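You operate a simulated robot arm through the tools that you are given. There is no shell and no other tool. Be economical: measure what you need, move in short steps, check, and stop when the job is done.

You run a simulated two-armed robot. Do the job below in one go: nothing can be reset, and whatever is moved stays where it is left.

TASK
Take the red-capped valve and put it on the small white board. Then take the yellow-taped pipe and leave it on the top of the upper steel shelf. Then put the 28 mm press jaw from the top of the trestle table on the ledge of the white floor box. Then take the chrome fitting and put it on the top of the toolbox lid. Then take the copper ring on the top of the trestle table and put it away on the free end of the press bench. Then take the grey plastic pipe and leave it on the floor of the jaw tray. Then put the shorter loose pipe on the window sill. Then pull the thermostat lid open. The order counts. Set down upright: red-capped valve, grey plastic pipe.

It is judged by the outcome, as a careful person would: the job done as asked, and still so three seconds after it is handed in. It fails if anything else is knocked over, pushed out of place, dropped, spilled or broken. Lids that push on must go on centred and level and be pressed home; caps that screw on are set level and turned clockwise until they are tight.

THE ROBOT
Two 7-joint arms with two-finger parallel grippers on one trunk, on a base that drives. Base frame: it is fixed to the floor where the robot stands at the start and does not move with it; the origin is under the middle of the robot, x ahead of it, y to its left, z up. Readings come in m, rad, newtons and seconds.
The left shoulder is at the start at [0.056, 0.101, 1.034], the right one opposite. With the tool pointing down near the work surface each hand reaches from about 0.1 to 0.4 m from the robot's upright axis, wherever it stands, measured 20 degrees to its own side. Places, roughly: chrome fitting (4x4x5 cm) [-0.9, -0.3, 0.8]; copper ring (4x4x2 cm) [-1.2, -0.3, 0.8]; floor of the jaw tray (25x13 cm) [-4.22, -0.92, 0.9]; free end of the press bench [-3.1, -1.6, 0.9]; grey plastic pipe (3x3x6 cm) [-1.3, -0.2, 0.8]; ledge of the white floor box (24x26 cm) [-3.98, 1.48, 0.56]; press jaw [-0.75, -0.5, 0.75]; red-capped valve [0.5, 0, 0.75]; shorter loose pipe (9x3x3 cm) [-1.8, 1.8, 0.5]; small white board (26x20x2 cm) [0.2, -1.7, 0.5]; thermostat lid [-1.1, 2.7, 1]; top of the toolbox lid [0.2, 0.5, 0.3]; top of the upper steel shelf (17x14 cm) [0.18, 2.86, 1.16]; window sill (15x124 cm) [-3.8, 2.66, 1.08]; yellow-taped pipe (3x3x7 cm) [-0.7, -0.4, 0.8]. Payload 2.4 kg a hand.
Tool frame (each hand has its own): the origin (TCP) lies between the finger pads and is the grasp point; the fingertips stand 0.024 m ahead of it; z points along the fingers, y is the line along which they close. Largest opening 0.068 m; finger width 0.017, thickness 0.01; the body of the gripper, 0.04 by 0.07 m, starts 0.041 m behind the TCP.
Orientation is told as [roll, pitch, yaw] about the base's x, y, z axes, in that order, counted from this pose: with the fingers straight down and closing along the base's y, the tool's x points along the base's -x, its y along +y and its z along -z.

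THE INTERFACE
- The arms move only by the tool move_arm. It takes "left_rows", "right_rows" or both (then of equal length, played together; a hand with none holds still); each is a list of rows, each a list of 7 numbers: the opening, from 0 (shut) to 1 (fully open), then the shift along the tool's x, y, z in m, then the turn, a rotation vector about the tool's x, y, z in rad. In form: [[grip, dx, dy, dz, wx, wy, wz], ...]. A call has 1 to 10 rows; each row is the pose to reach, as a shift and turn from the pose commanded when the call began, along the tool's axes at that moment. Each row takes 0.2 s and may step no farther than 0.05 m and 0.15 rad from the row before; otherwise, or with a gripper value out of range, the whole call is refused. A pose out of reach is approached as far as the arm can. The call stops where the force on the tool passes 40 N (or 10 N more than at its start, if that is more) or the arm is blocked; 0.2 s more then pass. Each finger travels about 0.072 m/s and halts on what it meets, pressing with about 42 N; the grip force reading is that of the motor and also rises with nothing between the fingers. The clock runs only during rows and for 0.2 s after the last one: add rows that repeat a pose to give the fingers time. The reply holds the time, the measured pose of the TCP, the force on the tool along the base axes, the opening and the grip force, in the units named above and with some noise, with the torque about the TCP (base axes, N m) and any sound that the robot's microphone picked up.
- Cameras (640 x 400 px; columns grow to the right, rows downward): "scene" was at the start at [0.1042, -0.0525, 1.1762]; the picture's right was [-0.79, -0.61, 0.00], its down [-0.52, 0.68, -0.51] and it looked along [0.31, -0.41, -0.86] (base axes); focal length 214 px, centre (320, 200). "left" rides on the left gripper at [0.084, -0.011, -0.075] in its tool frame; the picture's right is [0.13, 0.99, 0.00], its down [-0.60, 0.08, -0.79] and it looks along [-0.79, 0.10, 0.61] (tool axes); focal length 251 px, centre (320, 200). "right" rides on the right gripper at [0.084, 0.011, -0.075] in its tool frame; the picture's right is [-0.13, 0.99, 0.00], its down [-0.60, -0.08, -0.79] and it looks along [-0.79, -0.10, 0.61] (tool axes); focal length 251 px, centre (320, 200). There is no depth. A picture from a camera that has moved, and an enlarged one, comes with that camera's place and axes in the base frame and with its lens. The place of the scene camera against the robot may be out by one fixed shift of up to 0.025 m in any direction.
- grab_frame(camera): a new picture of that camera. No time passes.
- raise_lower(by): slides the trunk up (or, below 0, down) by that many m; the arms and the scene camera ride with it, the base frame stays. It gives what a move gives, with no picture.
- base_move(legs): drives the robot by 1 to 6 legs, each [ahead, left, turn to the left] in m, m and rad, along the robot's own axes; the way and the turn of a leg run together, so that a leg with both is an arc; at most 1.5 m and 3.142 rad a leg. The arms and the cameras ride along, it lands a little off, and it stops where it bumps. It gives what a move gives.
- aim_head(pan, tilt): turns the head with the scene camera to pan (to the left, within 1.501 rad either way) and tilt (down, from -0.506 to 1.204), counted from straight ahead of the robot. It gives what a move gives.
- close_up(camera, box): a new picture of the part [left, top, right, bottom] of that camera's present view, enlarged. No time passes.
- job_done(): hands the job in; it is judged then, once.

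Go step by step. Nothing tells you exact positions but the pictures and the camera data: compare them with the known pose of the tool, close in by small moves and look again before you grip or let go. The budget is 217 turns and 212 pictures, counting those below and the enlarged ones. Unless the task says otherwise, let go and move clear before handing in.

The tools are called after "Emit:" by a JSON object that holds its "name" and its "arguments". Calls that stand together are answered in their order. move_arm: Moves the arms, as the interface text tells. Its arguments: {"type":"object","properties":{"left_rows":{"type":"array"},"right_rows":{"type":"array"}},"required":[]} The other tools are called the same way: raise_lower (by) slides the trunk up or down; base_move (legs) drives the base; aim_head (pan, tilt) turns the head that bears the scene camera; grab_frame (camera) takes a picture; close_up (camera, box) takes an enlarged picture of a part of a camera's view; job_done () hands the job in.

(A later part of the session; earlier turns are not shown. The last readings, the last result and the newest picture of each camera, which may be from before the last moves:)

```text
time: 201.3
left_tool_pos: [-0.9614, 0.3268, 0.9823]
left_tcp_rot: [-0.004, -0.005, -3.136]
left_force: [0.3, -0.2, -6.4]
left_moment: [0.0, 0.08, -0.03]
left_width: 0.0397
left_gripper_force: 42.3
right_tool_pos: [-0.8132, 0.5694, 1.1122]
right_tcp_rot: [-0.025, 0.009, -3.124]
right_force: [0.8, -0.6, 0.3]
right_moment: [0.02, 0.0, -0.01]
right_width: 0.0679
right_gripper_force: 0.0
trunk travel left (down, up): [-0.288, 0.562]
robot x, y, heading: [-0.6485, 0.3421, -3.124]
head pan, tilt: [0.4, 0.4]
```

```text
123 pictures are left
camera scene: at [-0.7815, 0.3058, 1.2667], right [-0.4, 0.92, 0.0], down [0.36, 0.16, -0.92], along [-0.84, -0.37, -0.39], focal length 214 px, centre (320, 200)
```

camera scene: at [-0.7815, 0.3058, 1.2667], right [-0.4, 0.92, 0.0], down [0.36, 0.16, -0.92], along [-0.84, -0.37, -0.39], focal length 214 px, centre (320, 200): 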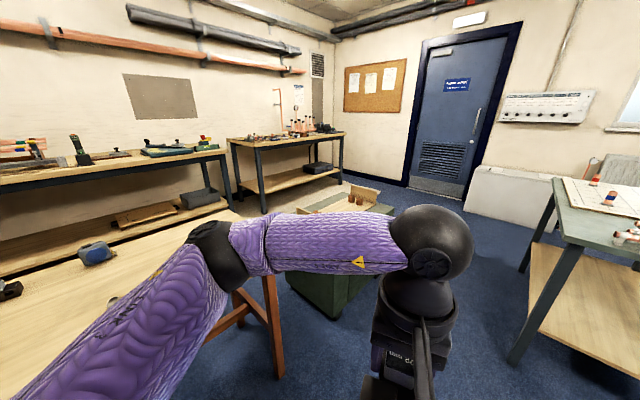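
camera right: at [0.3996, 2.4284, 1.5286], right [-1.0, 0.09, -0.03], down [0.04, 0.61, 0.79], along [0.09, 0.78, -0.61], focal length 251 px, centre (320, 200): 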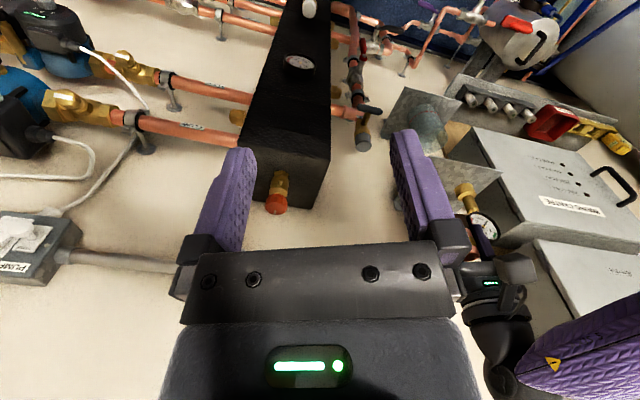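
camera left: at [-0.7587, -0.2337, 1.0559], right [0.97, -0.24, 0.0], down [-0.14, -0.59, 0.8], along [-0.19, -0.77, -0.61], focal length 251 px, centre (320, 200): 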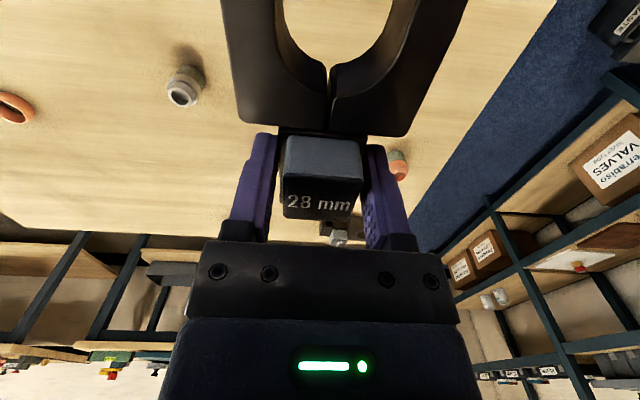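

The white floor box stands by the west wall at about [-3.9, 1.4], beyond a corridor between the green chest and the green table. I turn along that corridor and drive.

Emit:
{"name": "base_move", "arguments": {"legs": [[0, 0, -0.39], [0.6, 0.28, 0], [1.4, 0, 0]]}}

Emit:
{"name": "aim_head", "arguments": {"pan": 0.0, "tilt": 0.5}}

Emit:
{"name": "grab_frame", "arguments": {"camera": "scene"}}

```text
time: 212.7
left_tool_pos: [-2.922, 0.8674, 0.9812]
left_tcp_rot: [-0.004, -0.003, 2.795]
left_force: [-0.1, 0.0, -6.5]
left_moment: [0.02, 0.08, 0.02]
left_width: 0.0395
left_gripper_force: 41.7
right_tool_pos: [-2.6972, 1.0423, 1.1122]
right_tcp_rot: [-0.024, 0.012, 2.806]
right_force: [0.4, 0.5, 0.2]
right_moment: [0.0, 0.0, -0.01]
right_width: 0.0681
right_gripper_force: 0.0
trunk travel left (down, up): [-0.288, 0.562]
robot x, y, heading: [-2.6211, 0.7728, 2.803]
head pan, tilt: [0.4, 0.4]
```

```text
time: 213.6
left_tool_pos: [-2.9221, 0.8675, 0.9821]
left_tcp_rot: [-0.005, -0.003, 2.793]
left_force: [-0.1, 0.9, -6.7]
left_moment: [0.03, 0.09, 0.01]
left_width: 0.0397
left_gripper_force: 41.9
right_tool_pos: [-2.697, 1.0416, 1.1127]
right_tcp_rot: [-0.024, 0.011, 2.807]
right_force: [0.0, -0.3, -0.3]
right_moment: [-0.03, -0.01, -0.02]
right_width: 0.0681
right_gripper_force: 0.1
trunk travel left (down, up): [-0.288, 0.562]
robot x, y, heading: [-2.6211, 0.7724, 2.802]
head pan, tilt: [0.0, 0.499]
```

```text
122 pictures are left
camera scene: at [-2.7537, 0.8221, 1.2575], right [0.33, 0.94, 0.0], down [0.45, -0.16, -0.88], along [-0.83, 0.29, -0.48], focal length 214 px, centre (320, 200)
```

scene: 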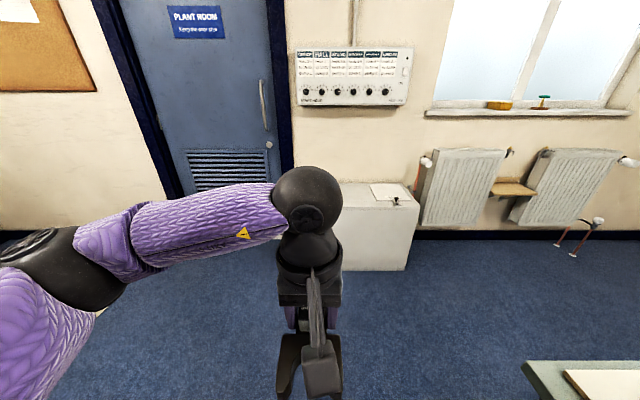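

The white box stands right ahead to the right. I move closer and look at its top.

Emit:
{"name": "base_move", "arguments": {"legs": [[0.7, -0.3, 0]]}}

Emit:
{"name": "aim_head", "arguments": {"pan": 0.0, "tilt": 0.8}}

Emit:
{"name": "grab_frame", "arguments": {"camera": "scene"}}

Emit:
{"name": "grab_frame", "arguments": {"camera": "left"}}

Emit:
{"name": "grab_frame", "arguments": {"camera": "right"}}

```text
time: 217.6
left_tool_pos: [-3.464, 1.3799, 0.9807]
left_tcp_rot: [-0.004, -0.005, 2.794]
left_force: [-0.3, 0.1, -6.7]
left_moment: [0.03, 0.06, 0.02]
left_width: 0.04
left_gripper_force: 42.0
right_tool_pos: [-3.2395, 1.5546, 1.1134]
right_tcp_rot: [-0.025, 0.009, 2.811]
right_force: [0.6, -0.5, 0.5]
right_moment: [0.0, 0.0, 0.0]
right_width: 0.0678
right_gripper_force: 0.1
trunk travel left (down, up): [-0.288, 0.562]
robot x, y, heading: [-3.1643, 1.2888, 2.813]
head pan, tilt: [0.0, 0.499]
```

```text
time: 218.4
left_tool_pos: [-3.4644, 1.3798, 0.9812]
left_tcp_rot: [-0.003, -0.004, 2.796]
left_force: [-0.7, 0.1, -6.8]
left_moment: [0.04, 0.04, -0.02]
left_width: 0.0399
left_gripper_force: 42.3
right_tool_pos: [-3.239, 1.5556, 1.1124]
right_tcp_rot: [-0.024, 0.011, 2.809]
right_force: [0.1, 0.7, 0.1]
right_moment: [0.02, -0.03, 0.02]
right_width: 0.0681
right_gripper_force: 0.0
trunk travel left (down, up): [-0.288, 0.562]
robot x, y, heading: [-3.1619, 1.2879, 2.808]
head pan, tilt: [0.0, 0.799]
```

```text
121 pictures are left
camera scene: at [-3.2851, 1.3309, 1.2316], right [0.33, 0.94, 0.0], down [0.68, -0.24, -0.7], along [-0.66, 0.23, -0.72], focal length 214 px, centre (320, 200)
```

scene: 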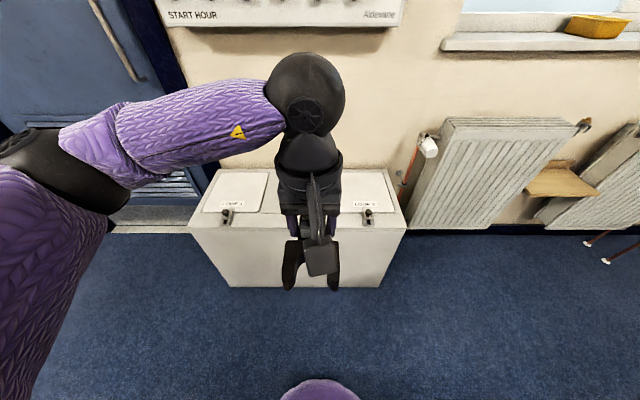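

```text
120 pictures are left
camera left: at [-3.3809, 1.3602, 1.0556], right [-0.21, -0.98, 0.0], down [-0.59, 0.13, 0.8], along [-0.78, 0.17, -0.61], focal length 251 px, centre (320, 200)
```

left: 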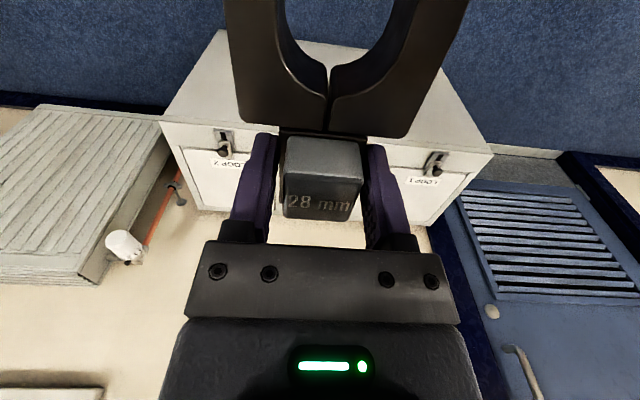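

```text
119 pictures are left
camera right: at [-3.1653, 1.5148, 1.1887], right [-0.45, -0.9, -0.03], down [-0.56, 0.26, 0.79], along [-0.7, 0.37, -0.61], focal length 251 px, centre (320, 200)
```

right: 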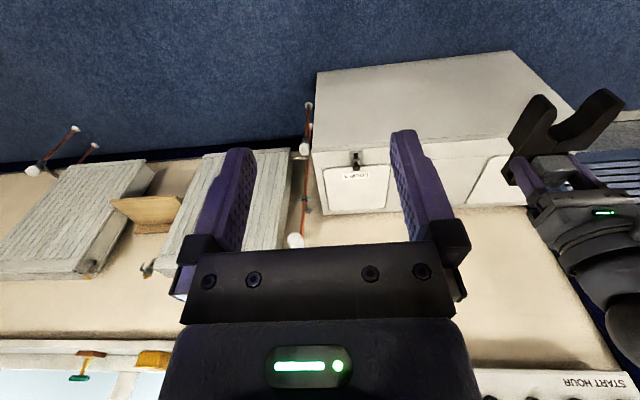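

The top has two lids with a bare ledge between them, centred near [-3.97, 1.48]. I lower the trunk and drive up to the box.

Emit:
{"name": "raise_lower", "arguments": {"by": -0.25}}

Emit:
{"name": "base_move", "arguments": {"legs": [[0.33, 0.07, 0]]}}

Emit:
{"name": "grab_frame", "arguments": {"camera": "left"}}

Emit:
{"name": "grab_frame", "arguments": {"camera": "scene"}}

```text
time: 221.0
left_tool_pos: [-3.4642, 1.3787, 0.7318]
left_tcp_rot: [-0.003, -0.005, 2.797]
left_force: [0.1, -0.4, -7.0]
left_moment: [0.07, 0.05, -0.04]
left_width: 0.0394
left_gripper_force: 42.3
right_tool_pos: [-3.238, 1.5552, 0.8635]
right_tcp_rot: [-0.025, 0.009, 2.81]
right_force: [-0.3, -0.3, -0.2]
right_moment: [0.01, -0.01, 0.01]
right_width: 0.0681
right_gripper_force: 0.1
trunk travel left (down, up): [-0.038, 0.812]
robot x, y, heading: [-3.1635, 1.2848, 2.806]
head pan, tilt: [0.0, 0.799]
```

```text
time: 223.2
left_tool_pos: [-3.7973, 1.4203, 0.7308]
left_tcp_rot: [-0.002, -0.004, 2.797]
left_force: [-0.5, -0.1, -6.6]
left_moment: [0.03, 0.11, 0.01]
left_width: 0.0396
left_gripper_force: 41.9
right_tool_pos: [-3.5714, 1.5966, 0.8625]
right_tcp_rot: [-0.024, 0.012, 2.811]
right_force: [0.1, -0.5, -0.3]
right_moment: [-0.03, -0.02, 0.03]
right_width: 0.0681
right_gripper_force: 0.0
trunk travel left (down, up): [-0.038, 0.812]
robot x, y, heading: [-3.4954, 1.3261, 2.803]
head pan, tilt: [0.0, 0.799]
```

```text
118 pictures are left
camera left: at [-3.7136, 1.4013, 0.8057], right [-0.21, -0.98, 0.0], down [-0.59, 0.13, 0.8], along [-0.78, 0.17, -0.61], focal length 251 px, centre (320, 200)
```

left: 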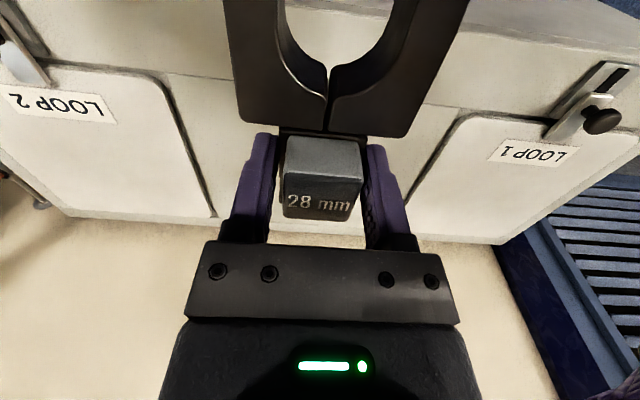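

```text
117 pictures are left
camera scene: at [-3.6871, 1.3961, 0.9746], right [0.33, 0.94, 0.0], down [0.68, -0.24, -0.7], along [-0.66, 0.23, -0.72], focal length 214 px, centre (320, 200)
```

scene: 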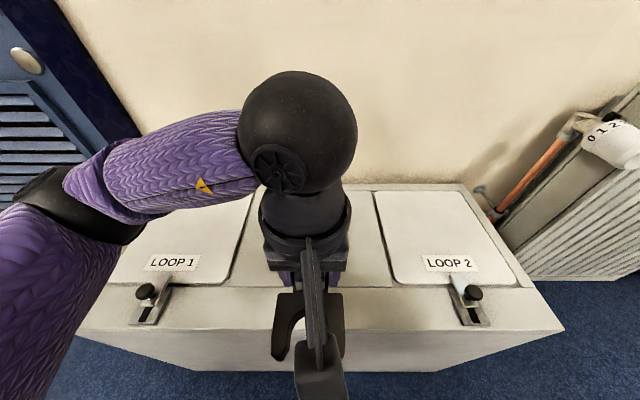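

The bare ledge between the lids spans roughly x -3.85 to -4.12, centred at [-3.98, 1.46]. I nudge 3 cm ahead and reach over it.

Emit:
{"name": "base_move", "arguments": {"legs": [[0.03, 0, 0]]}}

Emit:
{"name": "move_arm", "arguments": {"left_rows": [[0.2, -0.04, 0.01, 0, 0, 0, 0], [0.2, -0.08, 0.02, 0.01, 0, 0, 0], [0.2, -0.12, 0.02, 0.03, 0, 0, 0], [0.2, -0.155, 0.02, 0.06, 0, 0, 0], [0.2, -0.155, 0.02, 0.09, 0, 0, 0], [0.2, -0.155, 0.02, 0.09, 0, 0, 0]]}}

Emit:
{"name": "grab_frame", "arguments": {"camera": "left"}}

Emit:
{"name": "grab_frame", "arguments": {"camera": "scene"}}

```text
time: 224.0
left_tool_pos: [-3.8251, 1.4304, 0.7303]
left_tcp_rot: [-0.003, -0.003, 2.798]
left_force: [0.0, 0.2, -6.8]
left_moment: [0.02, 0.08, 0.04]
left_width: 0.0394
left_gripper_force: 42.7
right_tool_pos: [-3.6015, 1.6061, 0.8628]
right_tcp_rot: [-0.024, 0.011, 2.812]
right_force: [0.5, 0.5, 0.1]
right_moment: [0.01, -0.04, 0.04]
right_width: 0.0681
right_gripper_force: 0.1
trunk travel left (down, up): [-0.038, 0.812]
robot x, y, heading: [-3.5213, 1.3382, 2.805]
head pan, tilt: [0.0, 0.799]
```

```text
time: 225.4
left_tool_pos: [-3.9799, 1.4609, 0.6415]
left_tcp_rot: [-0.004, -0.002, 2.799]
left_force: [0.5, 0.1, -6.3]
left_moment: [0.02, 0.06, 0.0]
left_width: 0.0395
left_gripper_force: 41.4
right_tool_pos: [-3.6021, 1.605, 0.863]
right_tcp_rot: [-0.024, 0.011, 2.812]
right_force: [-0.5, -1.1, -1.1]
right_moment: [-0.04, -0.04, 0.0]
right_width: 0.0682
right_gripper_force: 0.0
trunk travel left (down, up): [-0.038, 0.812]
robot x, y, heading: [-3.525, 1.3352, 2.807]
head pan, tilt: [0.0, 0.799]
```

```text
116 pictures are left
camera left: at [-3.8965, 1.4427, 0.716], right [-0.21, -0.98, 0.0], down [-0.59, 0.13, 0.8], along [-0.78, 0.17, -0.61], focal length 251 px, centre (320, 200)
```

left: 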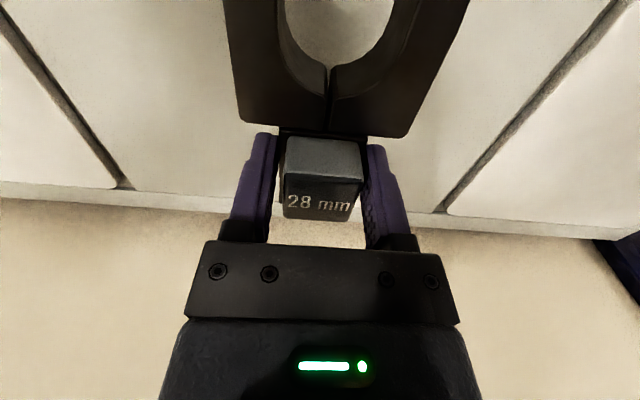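

```text
115 pictures are left
camera scene: at [-3.7161, 1.4059, 0.9746], right [0.33, 0.94, 0.0], down [0.68, -0.23, -0.7], along [-0.66, 0.23, -0.72], focal length 214 px, centre (320, 200)
```

scene: 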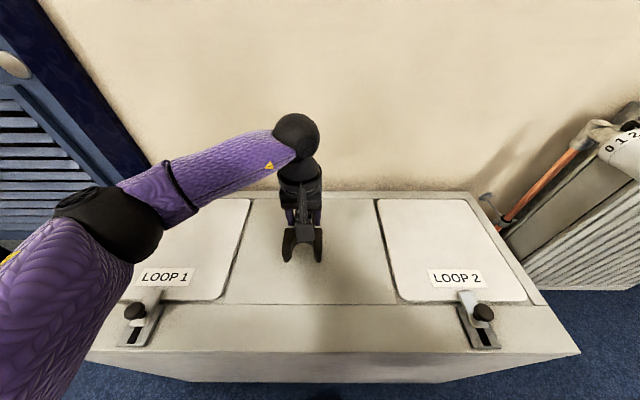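

The jaw is over the ledge. I centre it slightly and lower it until it touches.

Emit:
{"name": "move_arm", "arguments": {"left_rows": [[0.2, 0.02, -0.015, 0.012, 0, 0, 0], [0.2, 0.02, -0.015, 0.024, 0, 0, 0], [0.2, 0.02, -0.015, 0.032, 0, 0, 0], [0.2, 0.02, -0.015, 0.037, 0, 0, 0], [0.2, 0.02, -0.015, 0.042, 0, 0, 0], [0.2, 0.02, -0.015, 0.046, 0, 0, 0]]}}

Emit:
{"name": "grab_frame", "arguments": {"camera": "left"}}

Emit:
{"name": "close_up", "arguments": {"camera": "scene", "box": [200, 180, 420, 320]}}

```text
time: 227.0
left_tool_pos: [-3.9563, 1.4697, 0.6011]
left_tcp_rot: [-0.007, -0.014, 2.797]
left_force: [1.6, -3.4, 25.5]
left_moment: [-0.7, -0.7, -0.11]
left_width: 0.0395
left_gripper_force: 41.9
right_tool_pos: [-3.5994, 1.605, 0.8626]
right_tcp_rot: [-0.025, 0.008, 2.812]
right_force: [0.6, -0.3, 0.4]
right_moment: [-0.02, -0.03, 0.02]
right_width: 0.0679
right_gripper_force: 0.1
trunk travel left (down, up): [-0.038, 0.812]
robot x, y, heading: [-3.5222, 1.3401, 2.808]
head pan, tilt: [0.0, 0.799]
stopped in row 6 (left hand): the force on the tool passed its limit at 40 N (the readings are from after the stop); the commanded pose is now the measured one
```

```text
114 pictures are left
camera left: at [-3.872, 1.4518, 0.674], right [-0.21, -0.98, -0.01], down [-0.59, 0.12, 0.8], along [-0.78, 0.18, -0.6], focal length 251 px, centre (320, 200)
```

left: 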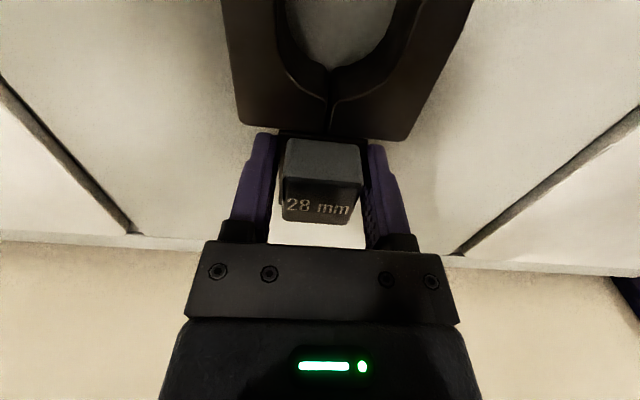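

```text
2.86 times, centred on (310, 250) of scene
camera zoom: at [-3.7143, 1.405, 0.9752], right [0.33, 0.95, 0.0], down [0.68, -0.23, -0.7], along [-0.66, 0.23, -0.72], focal length 613 px, centre (349, 57)
```

zoom: 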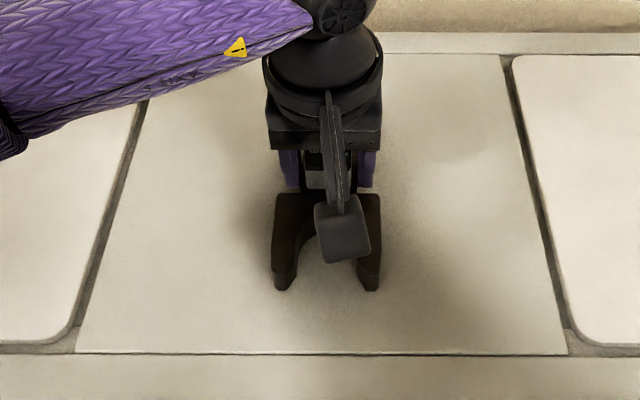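

The jaw rests on the ledge, well inside. I ease up, open and lift away.

Emit:
{"name": "move_arm", "arguments": {"left_rows": [[0.2, 0, 0, -0.001, 0, 0, 0], [0.6, 0, 0, -0.001, 0, 0, 0], [0.9, 0, 0, -0.001, 0, 0, 0], [1, 0, 0, -0.001, 0, 0, 0], [1, 0, 0, -0.001, 0, 0, 0], [1, 0, 0, -0.03, 0, 0, 0], [1, 0, 0, -0.06, 0, 0, 0], [1, 0.04, 0, -0.09, 0, 0, 0], [1, 0.08, 0, -0.11, 0, 0, 0], [1, 0.12, 0, -0.12, 0, 0, 0]]}}

Emit:
{"name": "grab_frame", "arguments": {"camera": "scene"}}

```text
time: 229.2
left_tool_pos: [-3.8426, 1.4301, 0.7148]
left_tcp_rot: [-0.006, -0.013, 2.8]
left_force: [-0.3, 0.2, -0.8]
left_moment: [0.0, 0.02, 0.01]
left_width: 0.0681
left_gripper_force: 0.0
right_tool_pos: [-3.6012, 1.6065, 0.8627]
right_tcp_rot: [-0.025, 0.011, 2.812]
right_force: [-0.4, 0.0, -0.4]
right_moment: [-0.02, -0.02, -0.01]
right_width: 0.0681
right_gripper_force: 0.0
trunk travel left (down, up): [-0.038, 0.812]
robot x, y, heading: [-3.524, 1.3381, 2.808]
head pan, tilt: [0.0, 0.799]
```

```text
112 pictures are left
camera scene: at [-3.7158, 1.4057, 0.9747], right [0.33, 0.95, 0.0], down [0.68, -0.23, -0.7], along [-0.66, 0.23, -0.72], focal length 214 px, centre (320, 200)
```

scene: 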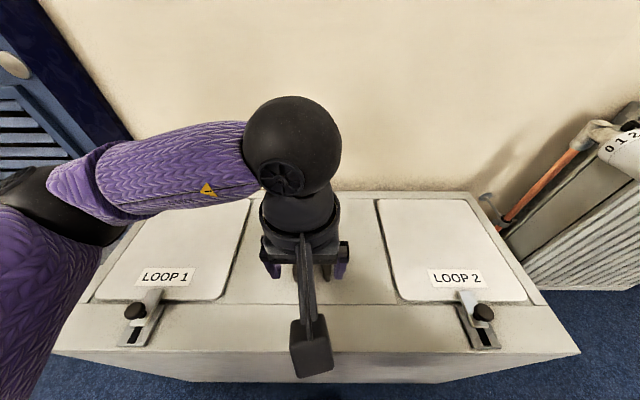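

I back away in reverse along the same corridor, raising the trunk, and check the jaw from a distance.

Emit:
{"name": "base_move", "arguments": {"legs": [[-0.36, -0.06, 0]]}}

Emit:
{"name": "grab_frame", "arguments": {"camera": "scene"}}

Emit:
{"name": "raise_lower", "arguments": {"by": 0.25}}

Emit:
{"name": "base_move", "arguments": {"legs": [[-0.7, 0.3, 0], [-1.48, 0, 0], [-0.46, -0.14, 0], [0, 0, 1.54]]}}

Emit:
{"name": "aim_head", "arguments": {"pan": 0.0, "tilt": 0.9}}

Emit:
{"name": "grab_frame", "arguments": {"camera": "left"}}

Emit:
{"name": "grab_frame", "arguments": {"camera": "scene"}}

```text
time: 231.5
left_tool_pos: [-3.4856, 1.3663, 0.7141]
left_tcp_rot: [-0.005, -0.011, 2.818]
left_force: [0.0, 0.5, 0.1]
left_moment: [-0.02, 0.05, -0.02]
left_width: 0.0682
left_gripper_force: 0.1
right_tool_pos: [-3.2471, 1.5481, 0.8643]
right_tcp_rot: [-0.025, 0.011, 2.832]
right_force: [0.4, 0.0, -0.3]
right_moment: [0.02, 0.0, 0.01]
right_width: 0.0679
right_gripper_force: 0.1
trunk travel left (down, up): [-0.038, 0.812]
robot x, y, heading: [-3.1666, 1.2776, 2.828]
head pan, tilt: [0.0, 0.799]
```

```text
111 pictures are left
camera scene: at [-3.3573, 1.3446, 0.9747], right [0.31, 0.95, 0.0], down [0.68, -0.22, -0.7], along [-0.66, 0.22, -0.72], focal length 214 px, centre (320, 200)
```

scene: 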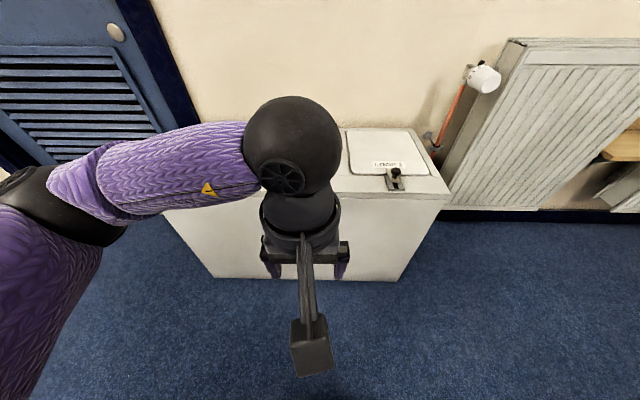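

```text
time: 234.1
left_tool_pos: [-3.4851, 1.3663, 0.964]
left_tcp_rot: [-0.005, -0.011, 2.818]
left_force: [-0.2, -0.5, -0.4]
left_moment: [0.02, 0.01, -0.04]
left_width: 0.068
left_gripper_force: 0.0
right_tool_pos: [-3.2472, 1.5467, 1.1123]
right_tcp_rot: [-0.024, 0.009, 2.83]
right_force: [0.2, -0.4, 0.9]
right_moment: [-0.02, -0.03, -0.01]
right_width: 0.0679
right_gripper_force: 0.1
trunk travel left (down, up): [-0.288, 0.562]
robot x, y, heading: [-3.1618, 1.281, 2.829]
head pan, tilt: [0.0, 0.799]
```

```text
time: 251.4
left_tool_pos: [-0.7995, -0.0213, 0.9644]
left_tcp_rot: [-0.006, -0.01, -1.928]
left_force: [1.0, 0.5, 0.5]
left_moment: [0.0, 0.01, 0.02]
left_width: 0.068
left_gripper_force: 0.1
right_tool_pos: [-0.9725, 0.2193, 1.112]
right_tcp_rot: [-0.024, 0.009, -1.914]
right_force: [0.6, 1.1, 0.1]
right_moment: [0.03, -0.02, -0.01]
right_width: 0.0679
right_gripper_force: 0.2
trunk travel left (down, up): [-0.288, 0.562]
robot x, y, heading: [-0.7003, 0.2921, -1.918]
head pan, tilt: [0.0, 0.799]
```

```text
time: 252.1
left_tool_pos: [-0.7996, -0.0223, 0.9646]
left_tcp_rot: [-0.005, -0.009, -1.926]
left_force: [0.3, -0.5, 0.4]
left_moment: [0.01, 0.01, 0.0]
left_width: 0.068
left_gripper_force: 0.1
right_tool_pos: [-0.9719, 0.2206, 1.1113]
right_tcp_rot: [-0.023, 0.01, -1.913]
right_force: [0.6, -0.3, 0.3]
right_moment: [-0.02, -0.02, -0.02]
right_width: 0.0678
right_gripper_force: 0.1
trunk travel left (down, up): [-0.288, 0.562]
robot x, y, heading: [-0.7006, 0.2942, -1.92]
head pan, tilt: [0.0, 0.901]
```

```text
110 pictures are left
camera left: at [-0.7797, 0.0589, 1.0381], right [0.97, -0.23, -0.01], down [-0.13, -0.59, 0.8], along [-0.18, -0.78, -0.6], focal length 251 px, centre (320, 200)
```

left: 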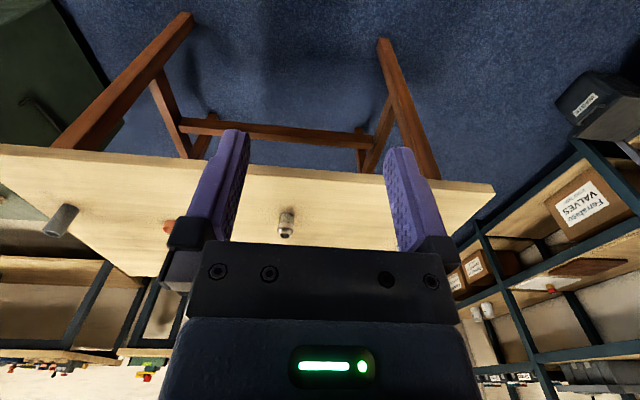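

```text
109 pictures are left
camera scene: at [-0.7422, 0.1748, 1.2237], right [-0.94, 0.34, 0.0], down [0.27, 0.74, -0.62], along [-0.21, -0.58, -0.78], focal length 214 px, centre (320, 200)
```

scene: 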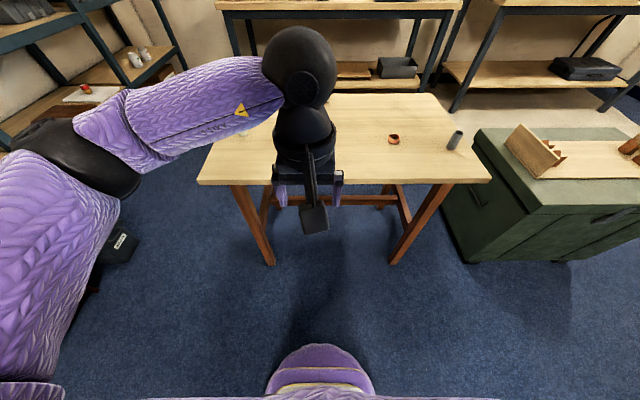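

The red valve still stands on its board. The chrome fitting is at about [-0.922, -0.325]; I drive up to it.

Emit:
{"name": "base_move", "arguments": {"legs": [[0.25, 0, 0]]}}

Emit:
{"name": "grab_frame", "arguments": {"camera": "left"}}

```text
time: 253.9
left_tool_pos: [-0.8836, -0.2586, 0.9637]
left_tcp_rot: [-0.005, -0.01, -1.925]
left_force: [0.3, 0.1, 0.0]
left_moment: [0.02, 0.0, -0.03]
left_width: 0.0679
left_gripper_force: 0.0
right_tool_pos: [-1.0559, -0.0141, 1.1136]
right_tcp_rot: [-0.023, 0.011, -1.913]
right_force: [0.6, -0.4, 0.4]
right_moment: [0.01, 0.0, -0.02]
right_width: 0.0679
right_gripper_force: 0.0
trunk travel left (down, up): [-0.288, 0.562]
robot x, y, heading: [-0.7857, 0.0573, -1.916]
head pan, tilt: [0.0, 0.901]
```

```text
108 pictures are left
camera left: at [-0.8636, -0.1753, 1.038], right [0.97, -0.22, -0.01], down [-0.13, -0.59, 0.8], along [-0.18, -0.78, -0.6], focal length 251 px, centre (320, 200)
```

left: 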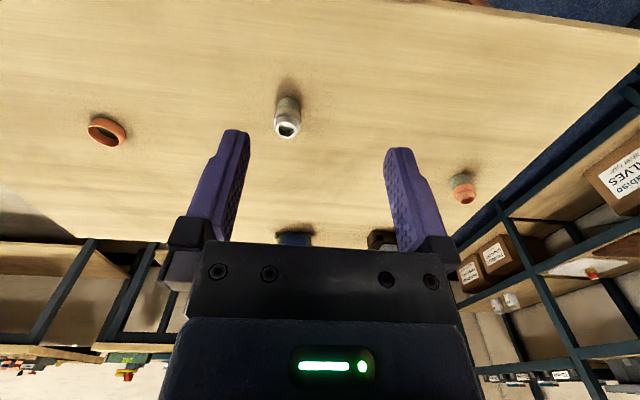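

The fitting is at [-0.936, -0.332]. I move above it and look.

Emit:
{"name": "move_arm", "arguments": {"left_rows": [[1, -0.03, -0.008, 0.03, 0, 0, 0], [1, -0.06, -0.016, 0.06, 0, 0, 0], [1, -0.087, -0.024, 0.09, 0, 0, 0], [1, -0.087, -0.024, 0.11, 0, 0, 0], [1, -0.087, -0.024, 0.11, 0, 0, 0]]}}

Emit:
{"name": "grab_frame", "arguments": {"camera": "left"}}

```text
time: 255.1
left_tool_pos: [-0.9364, -0.3326, 0.853]
left_tcp_rot: [-0.005, -0.01, -1.927]
left_force: [-0.3, -0.3, -0.7]
left_moment: [0.01, 0.0, 0.02]
left_width: 0.0682
left_gripper_force: 0.1
right_tool_pos: [-1.0562, -0.0138, 1.1124]
right_tcp_rot: [-0.024, 0.008, -1.914]
right_force: [0.1, 0.3, 0.1]
right_moment: [0.0, 0.03, -0.01]
right_width: 0.0679
right_gripper_force: 0.2
trunk travel left (down, up): [-0.288, 0.562]
robot x, y, heading: [-0.7836, 0.0599, -1.913]
head pan, tilt: [0.0, 0.901]
```

```text
107 pictures are left
camera left: at [-0.9176, -0.2497, 0.9272], right [0.97, -0.22, -0.01], down [-0.13, -0.59, 0.8], along [-0.18, -0.78, -0.6], focal length 251 px, centre (320, 200)
```

left: 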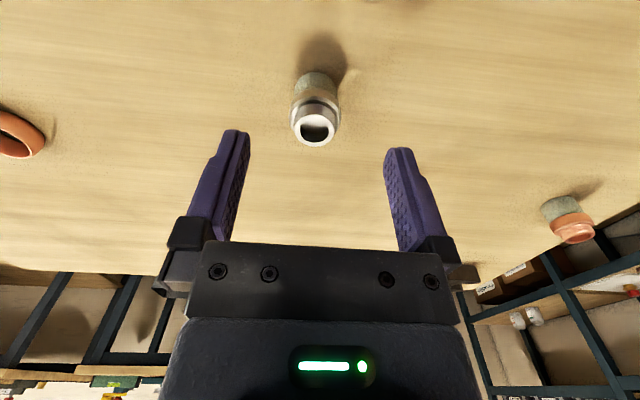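

Nearly centred. I go down, close and lift.

Emit:
{"name": "move_arm", "arguments": {"left_rows": [[1, 0, -0.003, 0.03, 0, 0, 0], [1, 0, -0.003, 0.056, 0, 0, 0], [0.7, 0, -0.003, 0.056, 0, 0, 0], [0.4, 0, -0.003, 0.056, 0, 0, 0], [0.2, 0, -0.003, 0.056, 0, 0, 0], [0.2, 0, -0.003, 0.056, 0, 0, 0], [0.2, 0, -0.003, 0.03, 0, 0, 0], [0.2, 0, -0.003, -0.01, 0, 0, 0], [0.2, 0, -0.003, -0.05, 0, 0, 0], [0.2, 0.02, -0.003, -0.09, 0, 0, 0]]}}

Emit:
{"name": "grab_frame", "arguments": {"camera": "left"}}

```text
time: 257.3
left_tool_pos: [-0.9323, -0.309, 0.9469]
left_tcp_rot: [-0.005, -0.01, -1.925]
left_force: [0.4, -0.8, -1.0]
left_moment: [0.01, 0.02, 0.0]
left_width: 0.0298
left_gripper_force: 42.1
right_tool_pos: [-1.0565, -0.0144, 1.1113]
right_tcp_rot: [-0.024, 0.009, -1.912]
right_force: [0.3, 0.8, 0.1]
right_moment: [0.01, 0.01, 0.03]
right_width: 0.0682
right_gripper_force: 0.0
trunk travel left (down, up): [-0.288, 0.562]
robot x, y, heading: [-0.7887, 0.0606, -1.913]
head pan, tilt: [0.0, 0.901]
```

```text
106 pictures are left
camera left: at [-0.9118, -0.2274, 1.0201], right [0.97, -0.22, -0.01], down [-0.13, -0.59, 0.8], along [-0.18, -0.78, -0.6], focal length 251 px, centre (320, 200)
```

left: 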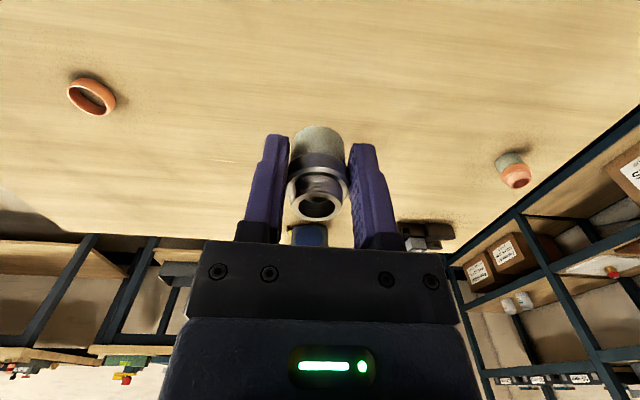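

I have the chrome fitting. I back off, turn toward the toolbox's west side and look at its lid.

Emit:
{"name": "base_move", "arguments": {"legs": [[-0.25, 0, 0], [0, 0, 1.585], [0, 0.5, 0]]}}

Emit:
{"name": "aim_head", "arguments": {"pan": 0.0, "tilt": 0.9}}

Emit:
{"name": "grab_frame", "arguments": {"camera": "scene"}}

Emit:
{"name": "grab_frame", "arguments": {"camera": "left"}}

```text
time: 265.6
left_tool_pos: [-0.192, 0.6421, 0.946]
left_tcp_rot: [-0.005, -0.011, -0.289]
left_force: [-0.5, -0.2, -1.0]
left_moment: [0.04, 0.03, -0.01]
left_width: 0.0291
left_gripper_force: 41.9
right_tool_pos: [-0.4767, 0.4988, 1.1123]
right_tcp_rot: [-0.024, 0.008, -0.274]
right_force: [-0.3, 0.0, 0.0]
right_moment: [0.01, 0.0, -0.02]
right_width: 0.0683
right_gripper_force: 0.1
trunk travel left (down, up): [-0.288, 0.562]
robot x, y, heading: [-0.5713, 0.7628, -0.281]
head pan, tilt: [0.0, 0.901]
```

```text
time: 266.2
left_tool_pos: [-0.1895, 0.6415, 0.9458]
left_tcp_rot: [-0.005, -0.011, -0.288]
left_force: [-0.5, -0.3, -1.6]
left_moment: [-0.02, 0.01, 0.0]
left_width: 0.0289
left_gripper_force: 41.5
right_tool_pos: [-0.478, 0.4981, 1.1123]
right_tcp_rot: [-0.024, 0.008, -0.276]
right_force: [0.0, -0.3, -0.2]
right_moment: [0.02, -0.02, -0.03]
right_width: 0.068
right_gripper_force: 0.1
trunk travel left (down, up): [-0.288, 0.562]
robot x, y, heading: [-0.5701, 0.7646, -0.275]
head pan, tilt: [0.0, 0.901]
```

```text
105 pictures are left
camera scene: at [-0.444, 0.729, 1.2237], right [-0.27, -0.96, 0.0], down [-0.75, 0.21, -0.62], along [0.6, -0.17, -0.78], focal length 214 px, centre (320, 200)
```

scene: 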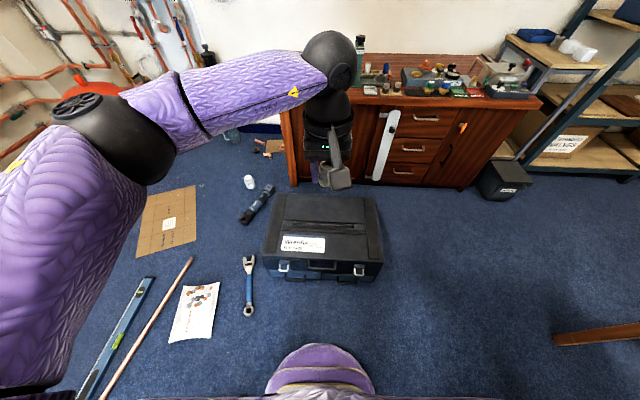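

```text
104 pictures are left
camera left: at [-0.2754, 0.6563, 1.0196], right [0.16, 0.99, -0.01], down [0.59, -0.09, 0.8], along [0.79, -0.13, -0.6], focal length 251 px, centre (320, 200)
```

left: 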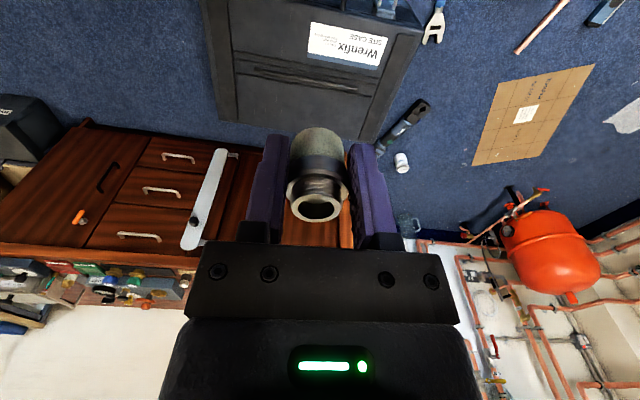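

I zoom in on the toolbox lid to choose a flat spot.

Emit:
{"name": "close_up", "arguments": {"camera": "scene", "box": [240, 180, 400, 290]}}

```text
3.64 times, centred on (320, 235) of scene
camera zoom: at [-0.444, 0.729, 1.2237], right [-0.27, -0.96, 0.0], down [-0.75, 0.21, -0.62], along [0.6, -0.17, -0.78], focal length 780 px, centre (320, 73)
```

zoom: 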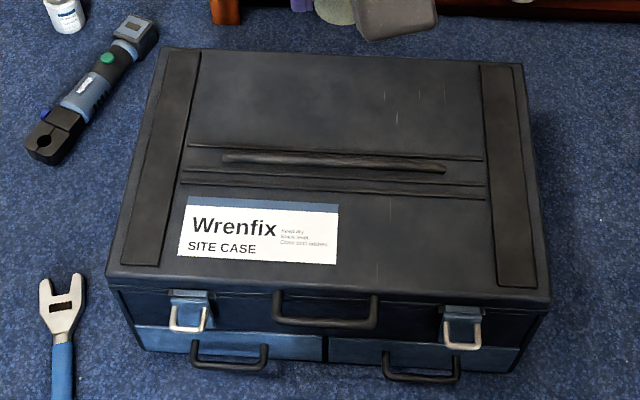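

The clear lid area is right of the label, near [-0.03, 0.48]. I move up to it and lower the trunk.

Emit:
{"name": "base_move", "arguments": {"legs": [[0.2, -0.11, 0]]}}

Emit:
{"name": "raise_lower", "arguments": {"by": -0.27}}

Emit:
{"name": "move_arm", "arguments": {"left_rows": [[0.2, 0, 0, 0.04, 0, 0, 0], [0.2, 0, 0, 0.08, 0, 0, 0], [0.2, 0, 0, 0.12, 0, 0, 0], [0.2, 0, 0, 0.16, 0, 0, 0], [0.2, 0, 0, 0.2, 0, 0, 0], [0.2, 0, 0, 0.2, 0, 0, 0]]}}

Emit:
{"name": "grab_frame", "arguments": {"camera": "scene"}}

Emit:
{"name": "grab_frame", "arguments": {"camera": "left"}}

```text
time: 267.9
left_tool_pos: [-0.0338, 0.4858, 0.9455]
left_tcp_rot: [-0.005, -0.01, -0.282]
left_force: [0.1, -0.4, -0.1]
left_moment: [-0.05, 0.0, 0.0]
left_width: 0.0288
left_gripper_force: 41.8
right_tool_pos: [-0.3213, 0.3393, 1.1126]
right_tcp_rot: [-0.026, 0.012, -0.269]
right_force: [-0.3, 0.2, 0.5]
right_moment: [0.0, 0.01, 0.06]
right_width: 0.068
right_gripper_force: 0.1
trunk travel left (down, up): [-0.288, 0.562]
robot x, y, heading: [-0.4135, 0.6052, -0.277]
head pan, tilt: [0.0, 0.901]
```

```text
time: 270.6
left_tool_pos: [-0.0349, 0.4856, 0.6758]
left_tcp_rot: [-0.005, -0.011, -0.282]
left_force: [-0.1, 0.1, 0.1]
left_moment: [0.0, 0.01, -0.01]
left_width: 0.0288
left_gripper_force: 41.7
right_tool_pos: [-0.3214, 0.3402, 0.8417]
right_tcp_rot: [-0.024, 0.01, -0.269]
right_force: [-0.2, -0.6, 0.2]
right_moment: [0.04, 0.01, 0.03]
right_width: 0.0682
right_gripper_force: 0.1
trunk travel left (down, up): [-0.018, 0.832]
robot x, y, heading: [-0.4157, 0.6017, -0.27]
head pan, tilt: [0.0, 0.901]
```

```text
time: 272.0
left_tool_pos: [-0.0347, 0.4829, 0.4736]
left_tcp_rot: [-0.005, -0.01, -0.285]
left_force: [0.1, -0.3, -1.1]
left_moment: [0.01, 0.0, 0.0]
left_width: 0.0287
left_gripper_force: 41.7
right_tool_pos: [-0.3207, 0.3395, 0.8431]
right_tcp_rot: [-0.025, 0.009, -0.27]
right_force: [0.4, 0.6, 0.0]
right_moment: [0.01, -0.02, -0.03]
right_width: 0.068
right_gripper_force: 0.0
trunk travel left (down, up): [-0.018, 0.832]
robot x, y, heading: [-0.4139, 0.6019, -0.274]
head pan, tilt: [0.0, 0.901]
```

```text
102 pictures are left
camera scene: at [-0.2105, 0.5486, 0.9458], right [-0.27, -0.96, 0.0], down [-0.76, 0.21, -0.62], along [0.6, -0.17, -0.78], focal length 214 px, centre (320, 200)
```

scene: 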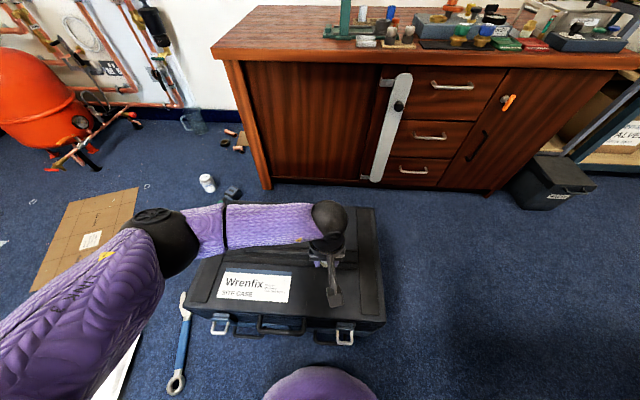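

```text
101 pictures are left
camera left: at [-0.1186, 0.4961, 0.548], right [0.15, 0.99, -0.01], down [0.59, -0.09, 0.8], along [0.79, -0.13, -0.6], focal length 251 px, centre (320, 200)
```

left: 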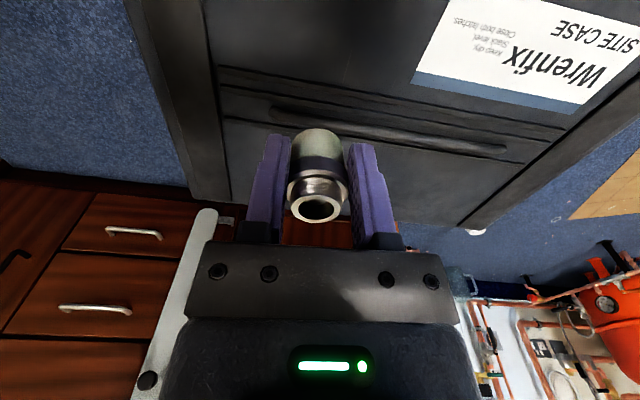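

The spot below the fitting is flat lid. I lower it.

Emit:
{"name": "move_arm", "arguments": {"left_rows": [[0.2, 0, 0, 0.04, 0, 0, 0], [0.2, 0, 0, 0.08, 0, 0, 0], [0.2, 0, 0, 0.1, 0, 0, 0], [0.2, 0, 0, 0.11, 0, 0, 0], [0.2, 0, 0, 0.12, 0, 0, 0], [0.2, 0, 0, 0.125, 0, 0, 0], [0.2, 0, 0, 0.13, 0, 0, 0], [0.2, 0, 0, 0.135, 0, 0, 0], [0.2, 0, 0, 0.14, 0, 0, 0], [0.2, 0, 0, 0.14, 0, 0, 0]]}}

Emit:
{"name": "grab_frame", "arguments": {"camera": "left"}}

```text
time: 274.2
left_tool_pos: [-0.0327, 0.4842, 0.3354]
left_tcp_rot: [-0.006, -0.011, -0.283]
left_force: [0.0, -0.4, -0.4]
left_moment: [0.02, 0.05, -0.04]
left_width: 0.0286
left_gripper_force: 42.2
right_tool_pos: [-0.3206, 0.3406, 0.8429]
right_tcp_rot: [-0.025, 0.008, -0.269]
right_force: [-0.3, 0.1, 0.2]
right_moment: [-0.02, -0.01, 0.01]
right_width: 0.068
right_gripper_force: 0.1
trunk travel left (down, up): [-0.018, 0.832]
robot x, y, heading: [-0.4108, 0.6015, -0.276]
head pan, tilt: [0.0, 0.901]
```

```text
100 pictures are left
camera left: at [-0.1168, 0.4965, 0.4091], right [0.15, 0.99, -0.01], down [0.59, -0.09, 0.8], along [0.79, -0.13, -0.6], focal length 251 px, centre (320, 200)
```

left: 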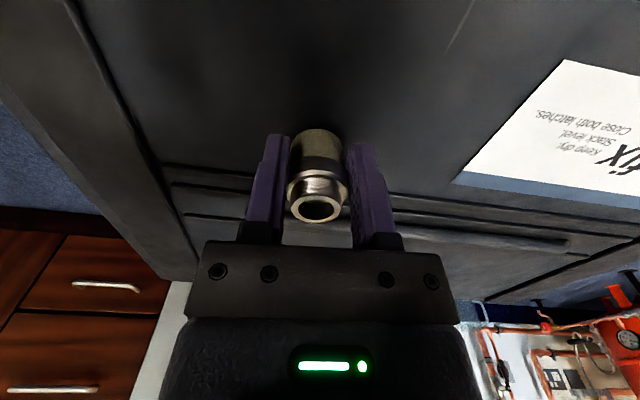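

Not touching yet, but close. I continue in small steps.

Emit:
{"name": "move_arm", "arguments": {"left_rows": [[0.2, 0, 0, 0.004, 0, 0, 0], [0.2, 0, 0, 0.008, 0, 0, 0], [0.2, 0, 0, 0.012, 0, 0, 0], [0.2, 0, 0, 0.016, 0, 0, 0], [0.2, 0, 0, 0.02, 0, 0, 0], [0.2, 0, 0, 0.024, 0, 0, 0]]}}

Emit:
{"name": "grab_frame", "arguments": {"camera": "left"}}

```text
time: 275.6
left_tool_pos: [-0.0321, 0.4827, 0.3169]
left_tcp_rot: [-0.007, -0.011, -0.282]
left_force: [0.7, -0.4, -1.0]
left_moment: [0.04, -0.04, -0.02]
left_width: 0.0136
left_gripper_force: 0.1
left hand out of reach, approached as far as the arm can: row 6
right_tool_pos: [-0.3217, 0.3383, 0.8431]
right_tcp_rot: [-0.023, 0.011, -0.269]
right_force: [0.4, 0.3, 1.0]
right_moment: [-0.02, -0.02, 0.01]
right_width: 0.0678
right_gripper_force: 0.0
trunk travel left (down, up): [-0.018, 0.832]
robot x, y, heading: [-0.4155, 0.6042, -0.275]
head pan, tilt: [0.0, 0.901]
```

```text
99 pictures are left
camera left: at [-0.1164, 0.4959, 0.3899], right [0.15, 0.99, -0.01], down [0.6, -0.09, 0.8], along [0.79, -0.13, -0.6], focal length 251 px, centre (320, 200)
```

left: 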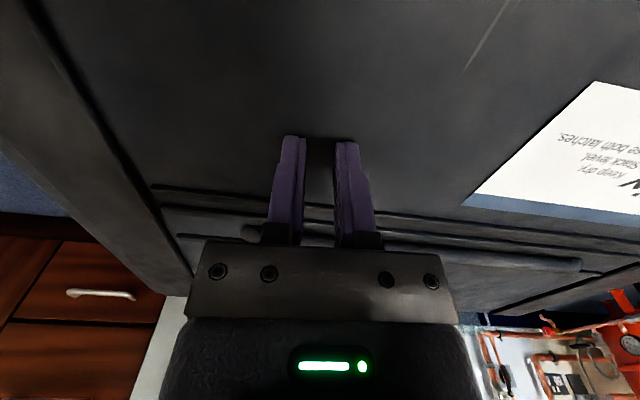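

The fitting has slipped out of the fingers. I look for where it went.

Emit:
{"name": "grab_frame", "arguments": {"camera": "scene"}}

Emit:
{"name": "close_up", "arguments": {"camera": "scene", "box": [180, 190, 400, 390]}}

```text
98 pictures are left
camera scene: at [-0.2105, 0.5486, 0.9457], right [-0.27, -0.96, 0.0], down [-0.76, 0.21, -0.62], along [0.6, -0.17, -0.78], focal length 214 px, centre (320, 200)
```

scene: 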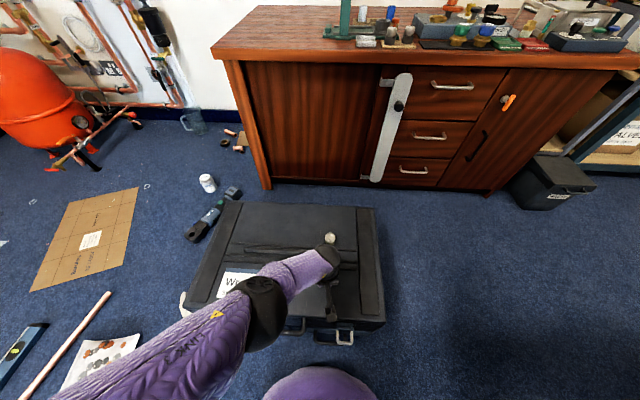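

```text
2.00 times, centred on (290, 290) of scene
camera zoom: at [-0.2105, 0.5486, 0.9457], right [-0.27, -0.96, 0.0], down [-0.76, 0.21, -0.62], along [0.6, -0.17, -0.78], focal length 429 px, centre (380, 20)
```

zoom: 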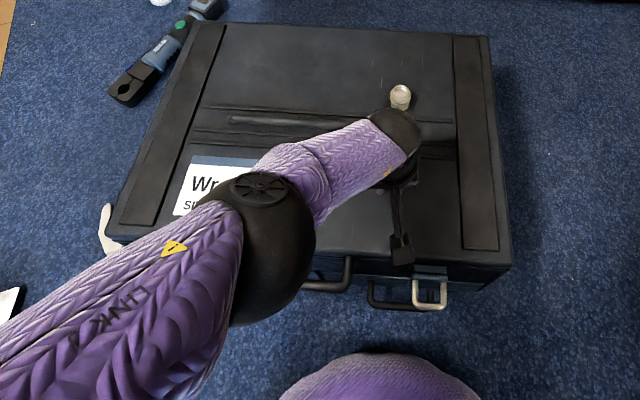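

The fitting appears to have landed on the lid itself, beyond the groove. I raise the hand carefully and look closer.

Emit:
{"name": "move_arm", "arguments": {"left_rows": [[0.2, 0, 0, -0.03, 0, 0, 0], [0.2, 0, 0, -0.07, 0, 0, 0], [0.2, 0, 0, -0.11, 0, 0, 0], [0.2, 0, 0, -0.15, 0, 0, 0], [0.2, 0, 0, -0.19, 0, 0, 0], [0.2, 0, 0, -0.19, 0, 0, 0]]}}

Emit:
{"name": "grab_frame", "arguments": {"camera": "left"}}

Emit:
{"name": "close_up", "arguments": {"camera": "scene", "box": [220, 190, 400, 320]}}

```text
time: 277.0
left_tool_pos: [-0.0332, 0.4823, 0.5078]
left_tcp_rot: [-0.004, -0.011, -0.28]
left_force: [-0.3, -0.4, 0.6]
left_moment: [-0.02, 0.04, 0.03]
left_width: 0.0138
left_gripper_force: 0.1
right_tool_pos: [-0.3206, 0.3398, 0.8425]
right_tcp_rot: [-0.024, 0.009, -0.27]
right_force: [-0.4, 0.0, 0.7]
right_moment: [-0.02, -0.02, -0.02]
right_width: 0.0678
right_gripper_force: 0.1
trunk travel left (down, up): [-0.018, 0.832]
robot x, y, heading: [-0.4127, 0.6008, -0.273]
head pan, tilt: [0.0, 0.901]
```

```text
96 pictures are left
camera left: at [-0.1175, 0.496, 0.5816], right [0.15, 0.99, -0.01], down [0.59, -0.09, 0.8], along [0.79, -0.13, -0.6], focal length 251 px, centre (320, 200)
```

left: 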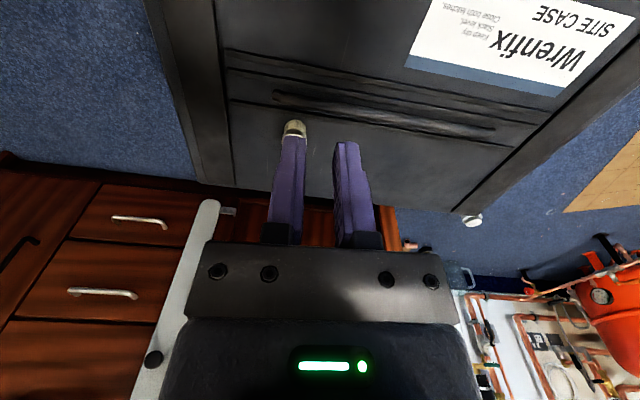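

```text
3.08 times, centred on (310, 255) of scene
camera zoom: at [-0.2106, 0.5487, 0.9457], right [-0.27, -0.96, 0.0], down [-0.76, 0.21, -0.62], along [0.6, -0.17, -0.78], focal length 660 px, centre (351, 31)
```

zoom: 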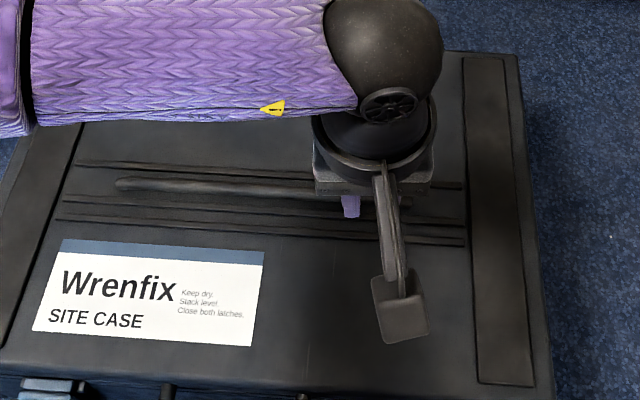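

It lies just past the handle groove on the lid. I pull the hand back for a clear view.

Emit:
{"name": "move_arm", "arguments": {"left_rows": [[0.6, 0.03, 0.03, -0.03, 0, 0, 0], [1, 0.06, 0.06, -0.05, 0, 0, 0], [1, 0.09, 0.09, -0.05, 0, 0, 0], [1, 0.1, 0.12, -0.05, 0, 0, 0], [1, 0.1, 0.12, -0.05, 0, 0, 0]]}}

Emit:
{"name": "close_up", "arguments": {"camera": "left", "box": [150, 0, 390, 150]}}

Emit:
{"name": "close_up", "arguments": {"camera": "scene", "box": [300, 190, 400, 290]}}

```text
refused: row 1 steps farther than a row can; nothing moved
```

```text
2.67 times, centred on (270, 75) of left
camera zoom: at [-0.1175, 0.496, 0.5816], right [0.15, 0.99, -0.01], down [0.59, -0.09, 0.8], along [0.79, -0.13, -0.6], focal length 670 px, centre (453, 533)
```

zoom: 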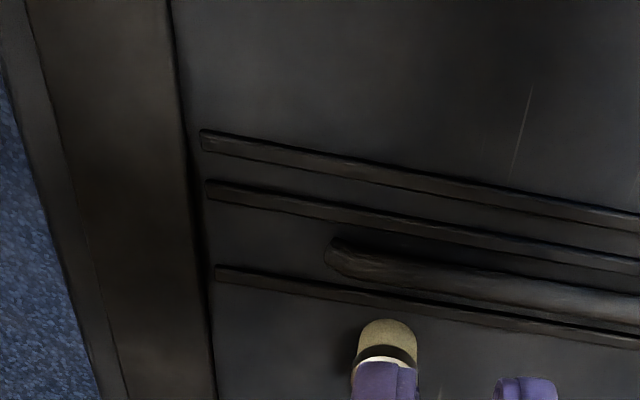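

```text
4.00 times, centred on (350, 240) of scene
camera zoom: at [-0.2106, 0.5487, 0.9457], right [-0.27, -0.96, 0.0], down [-0.76, 0.21, -0.62], along [0.6, -0.17, -0.78], focal length 858 px, centre (200, 40)
```

zoom: 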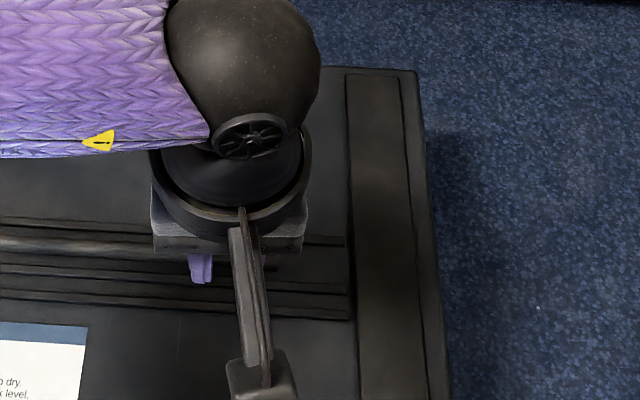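

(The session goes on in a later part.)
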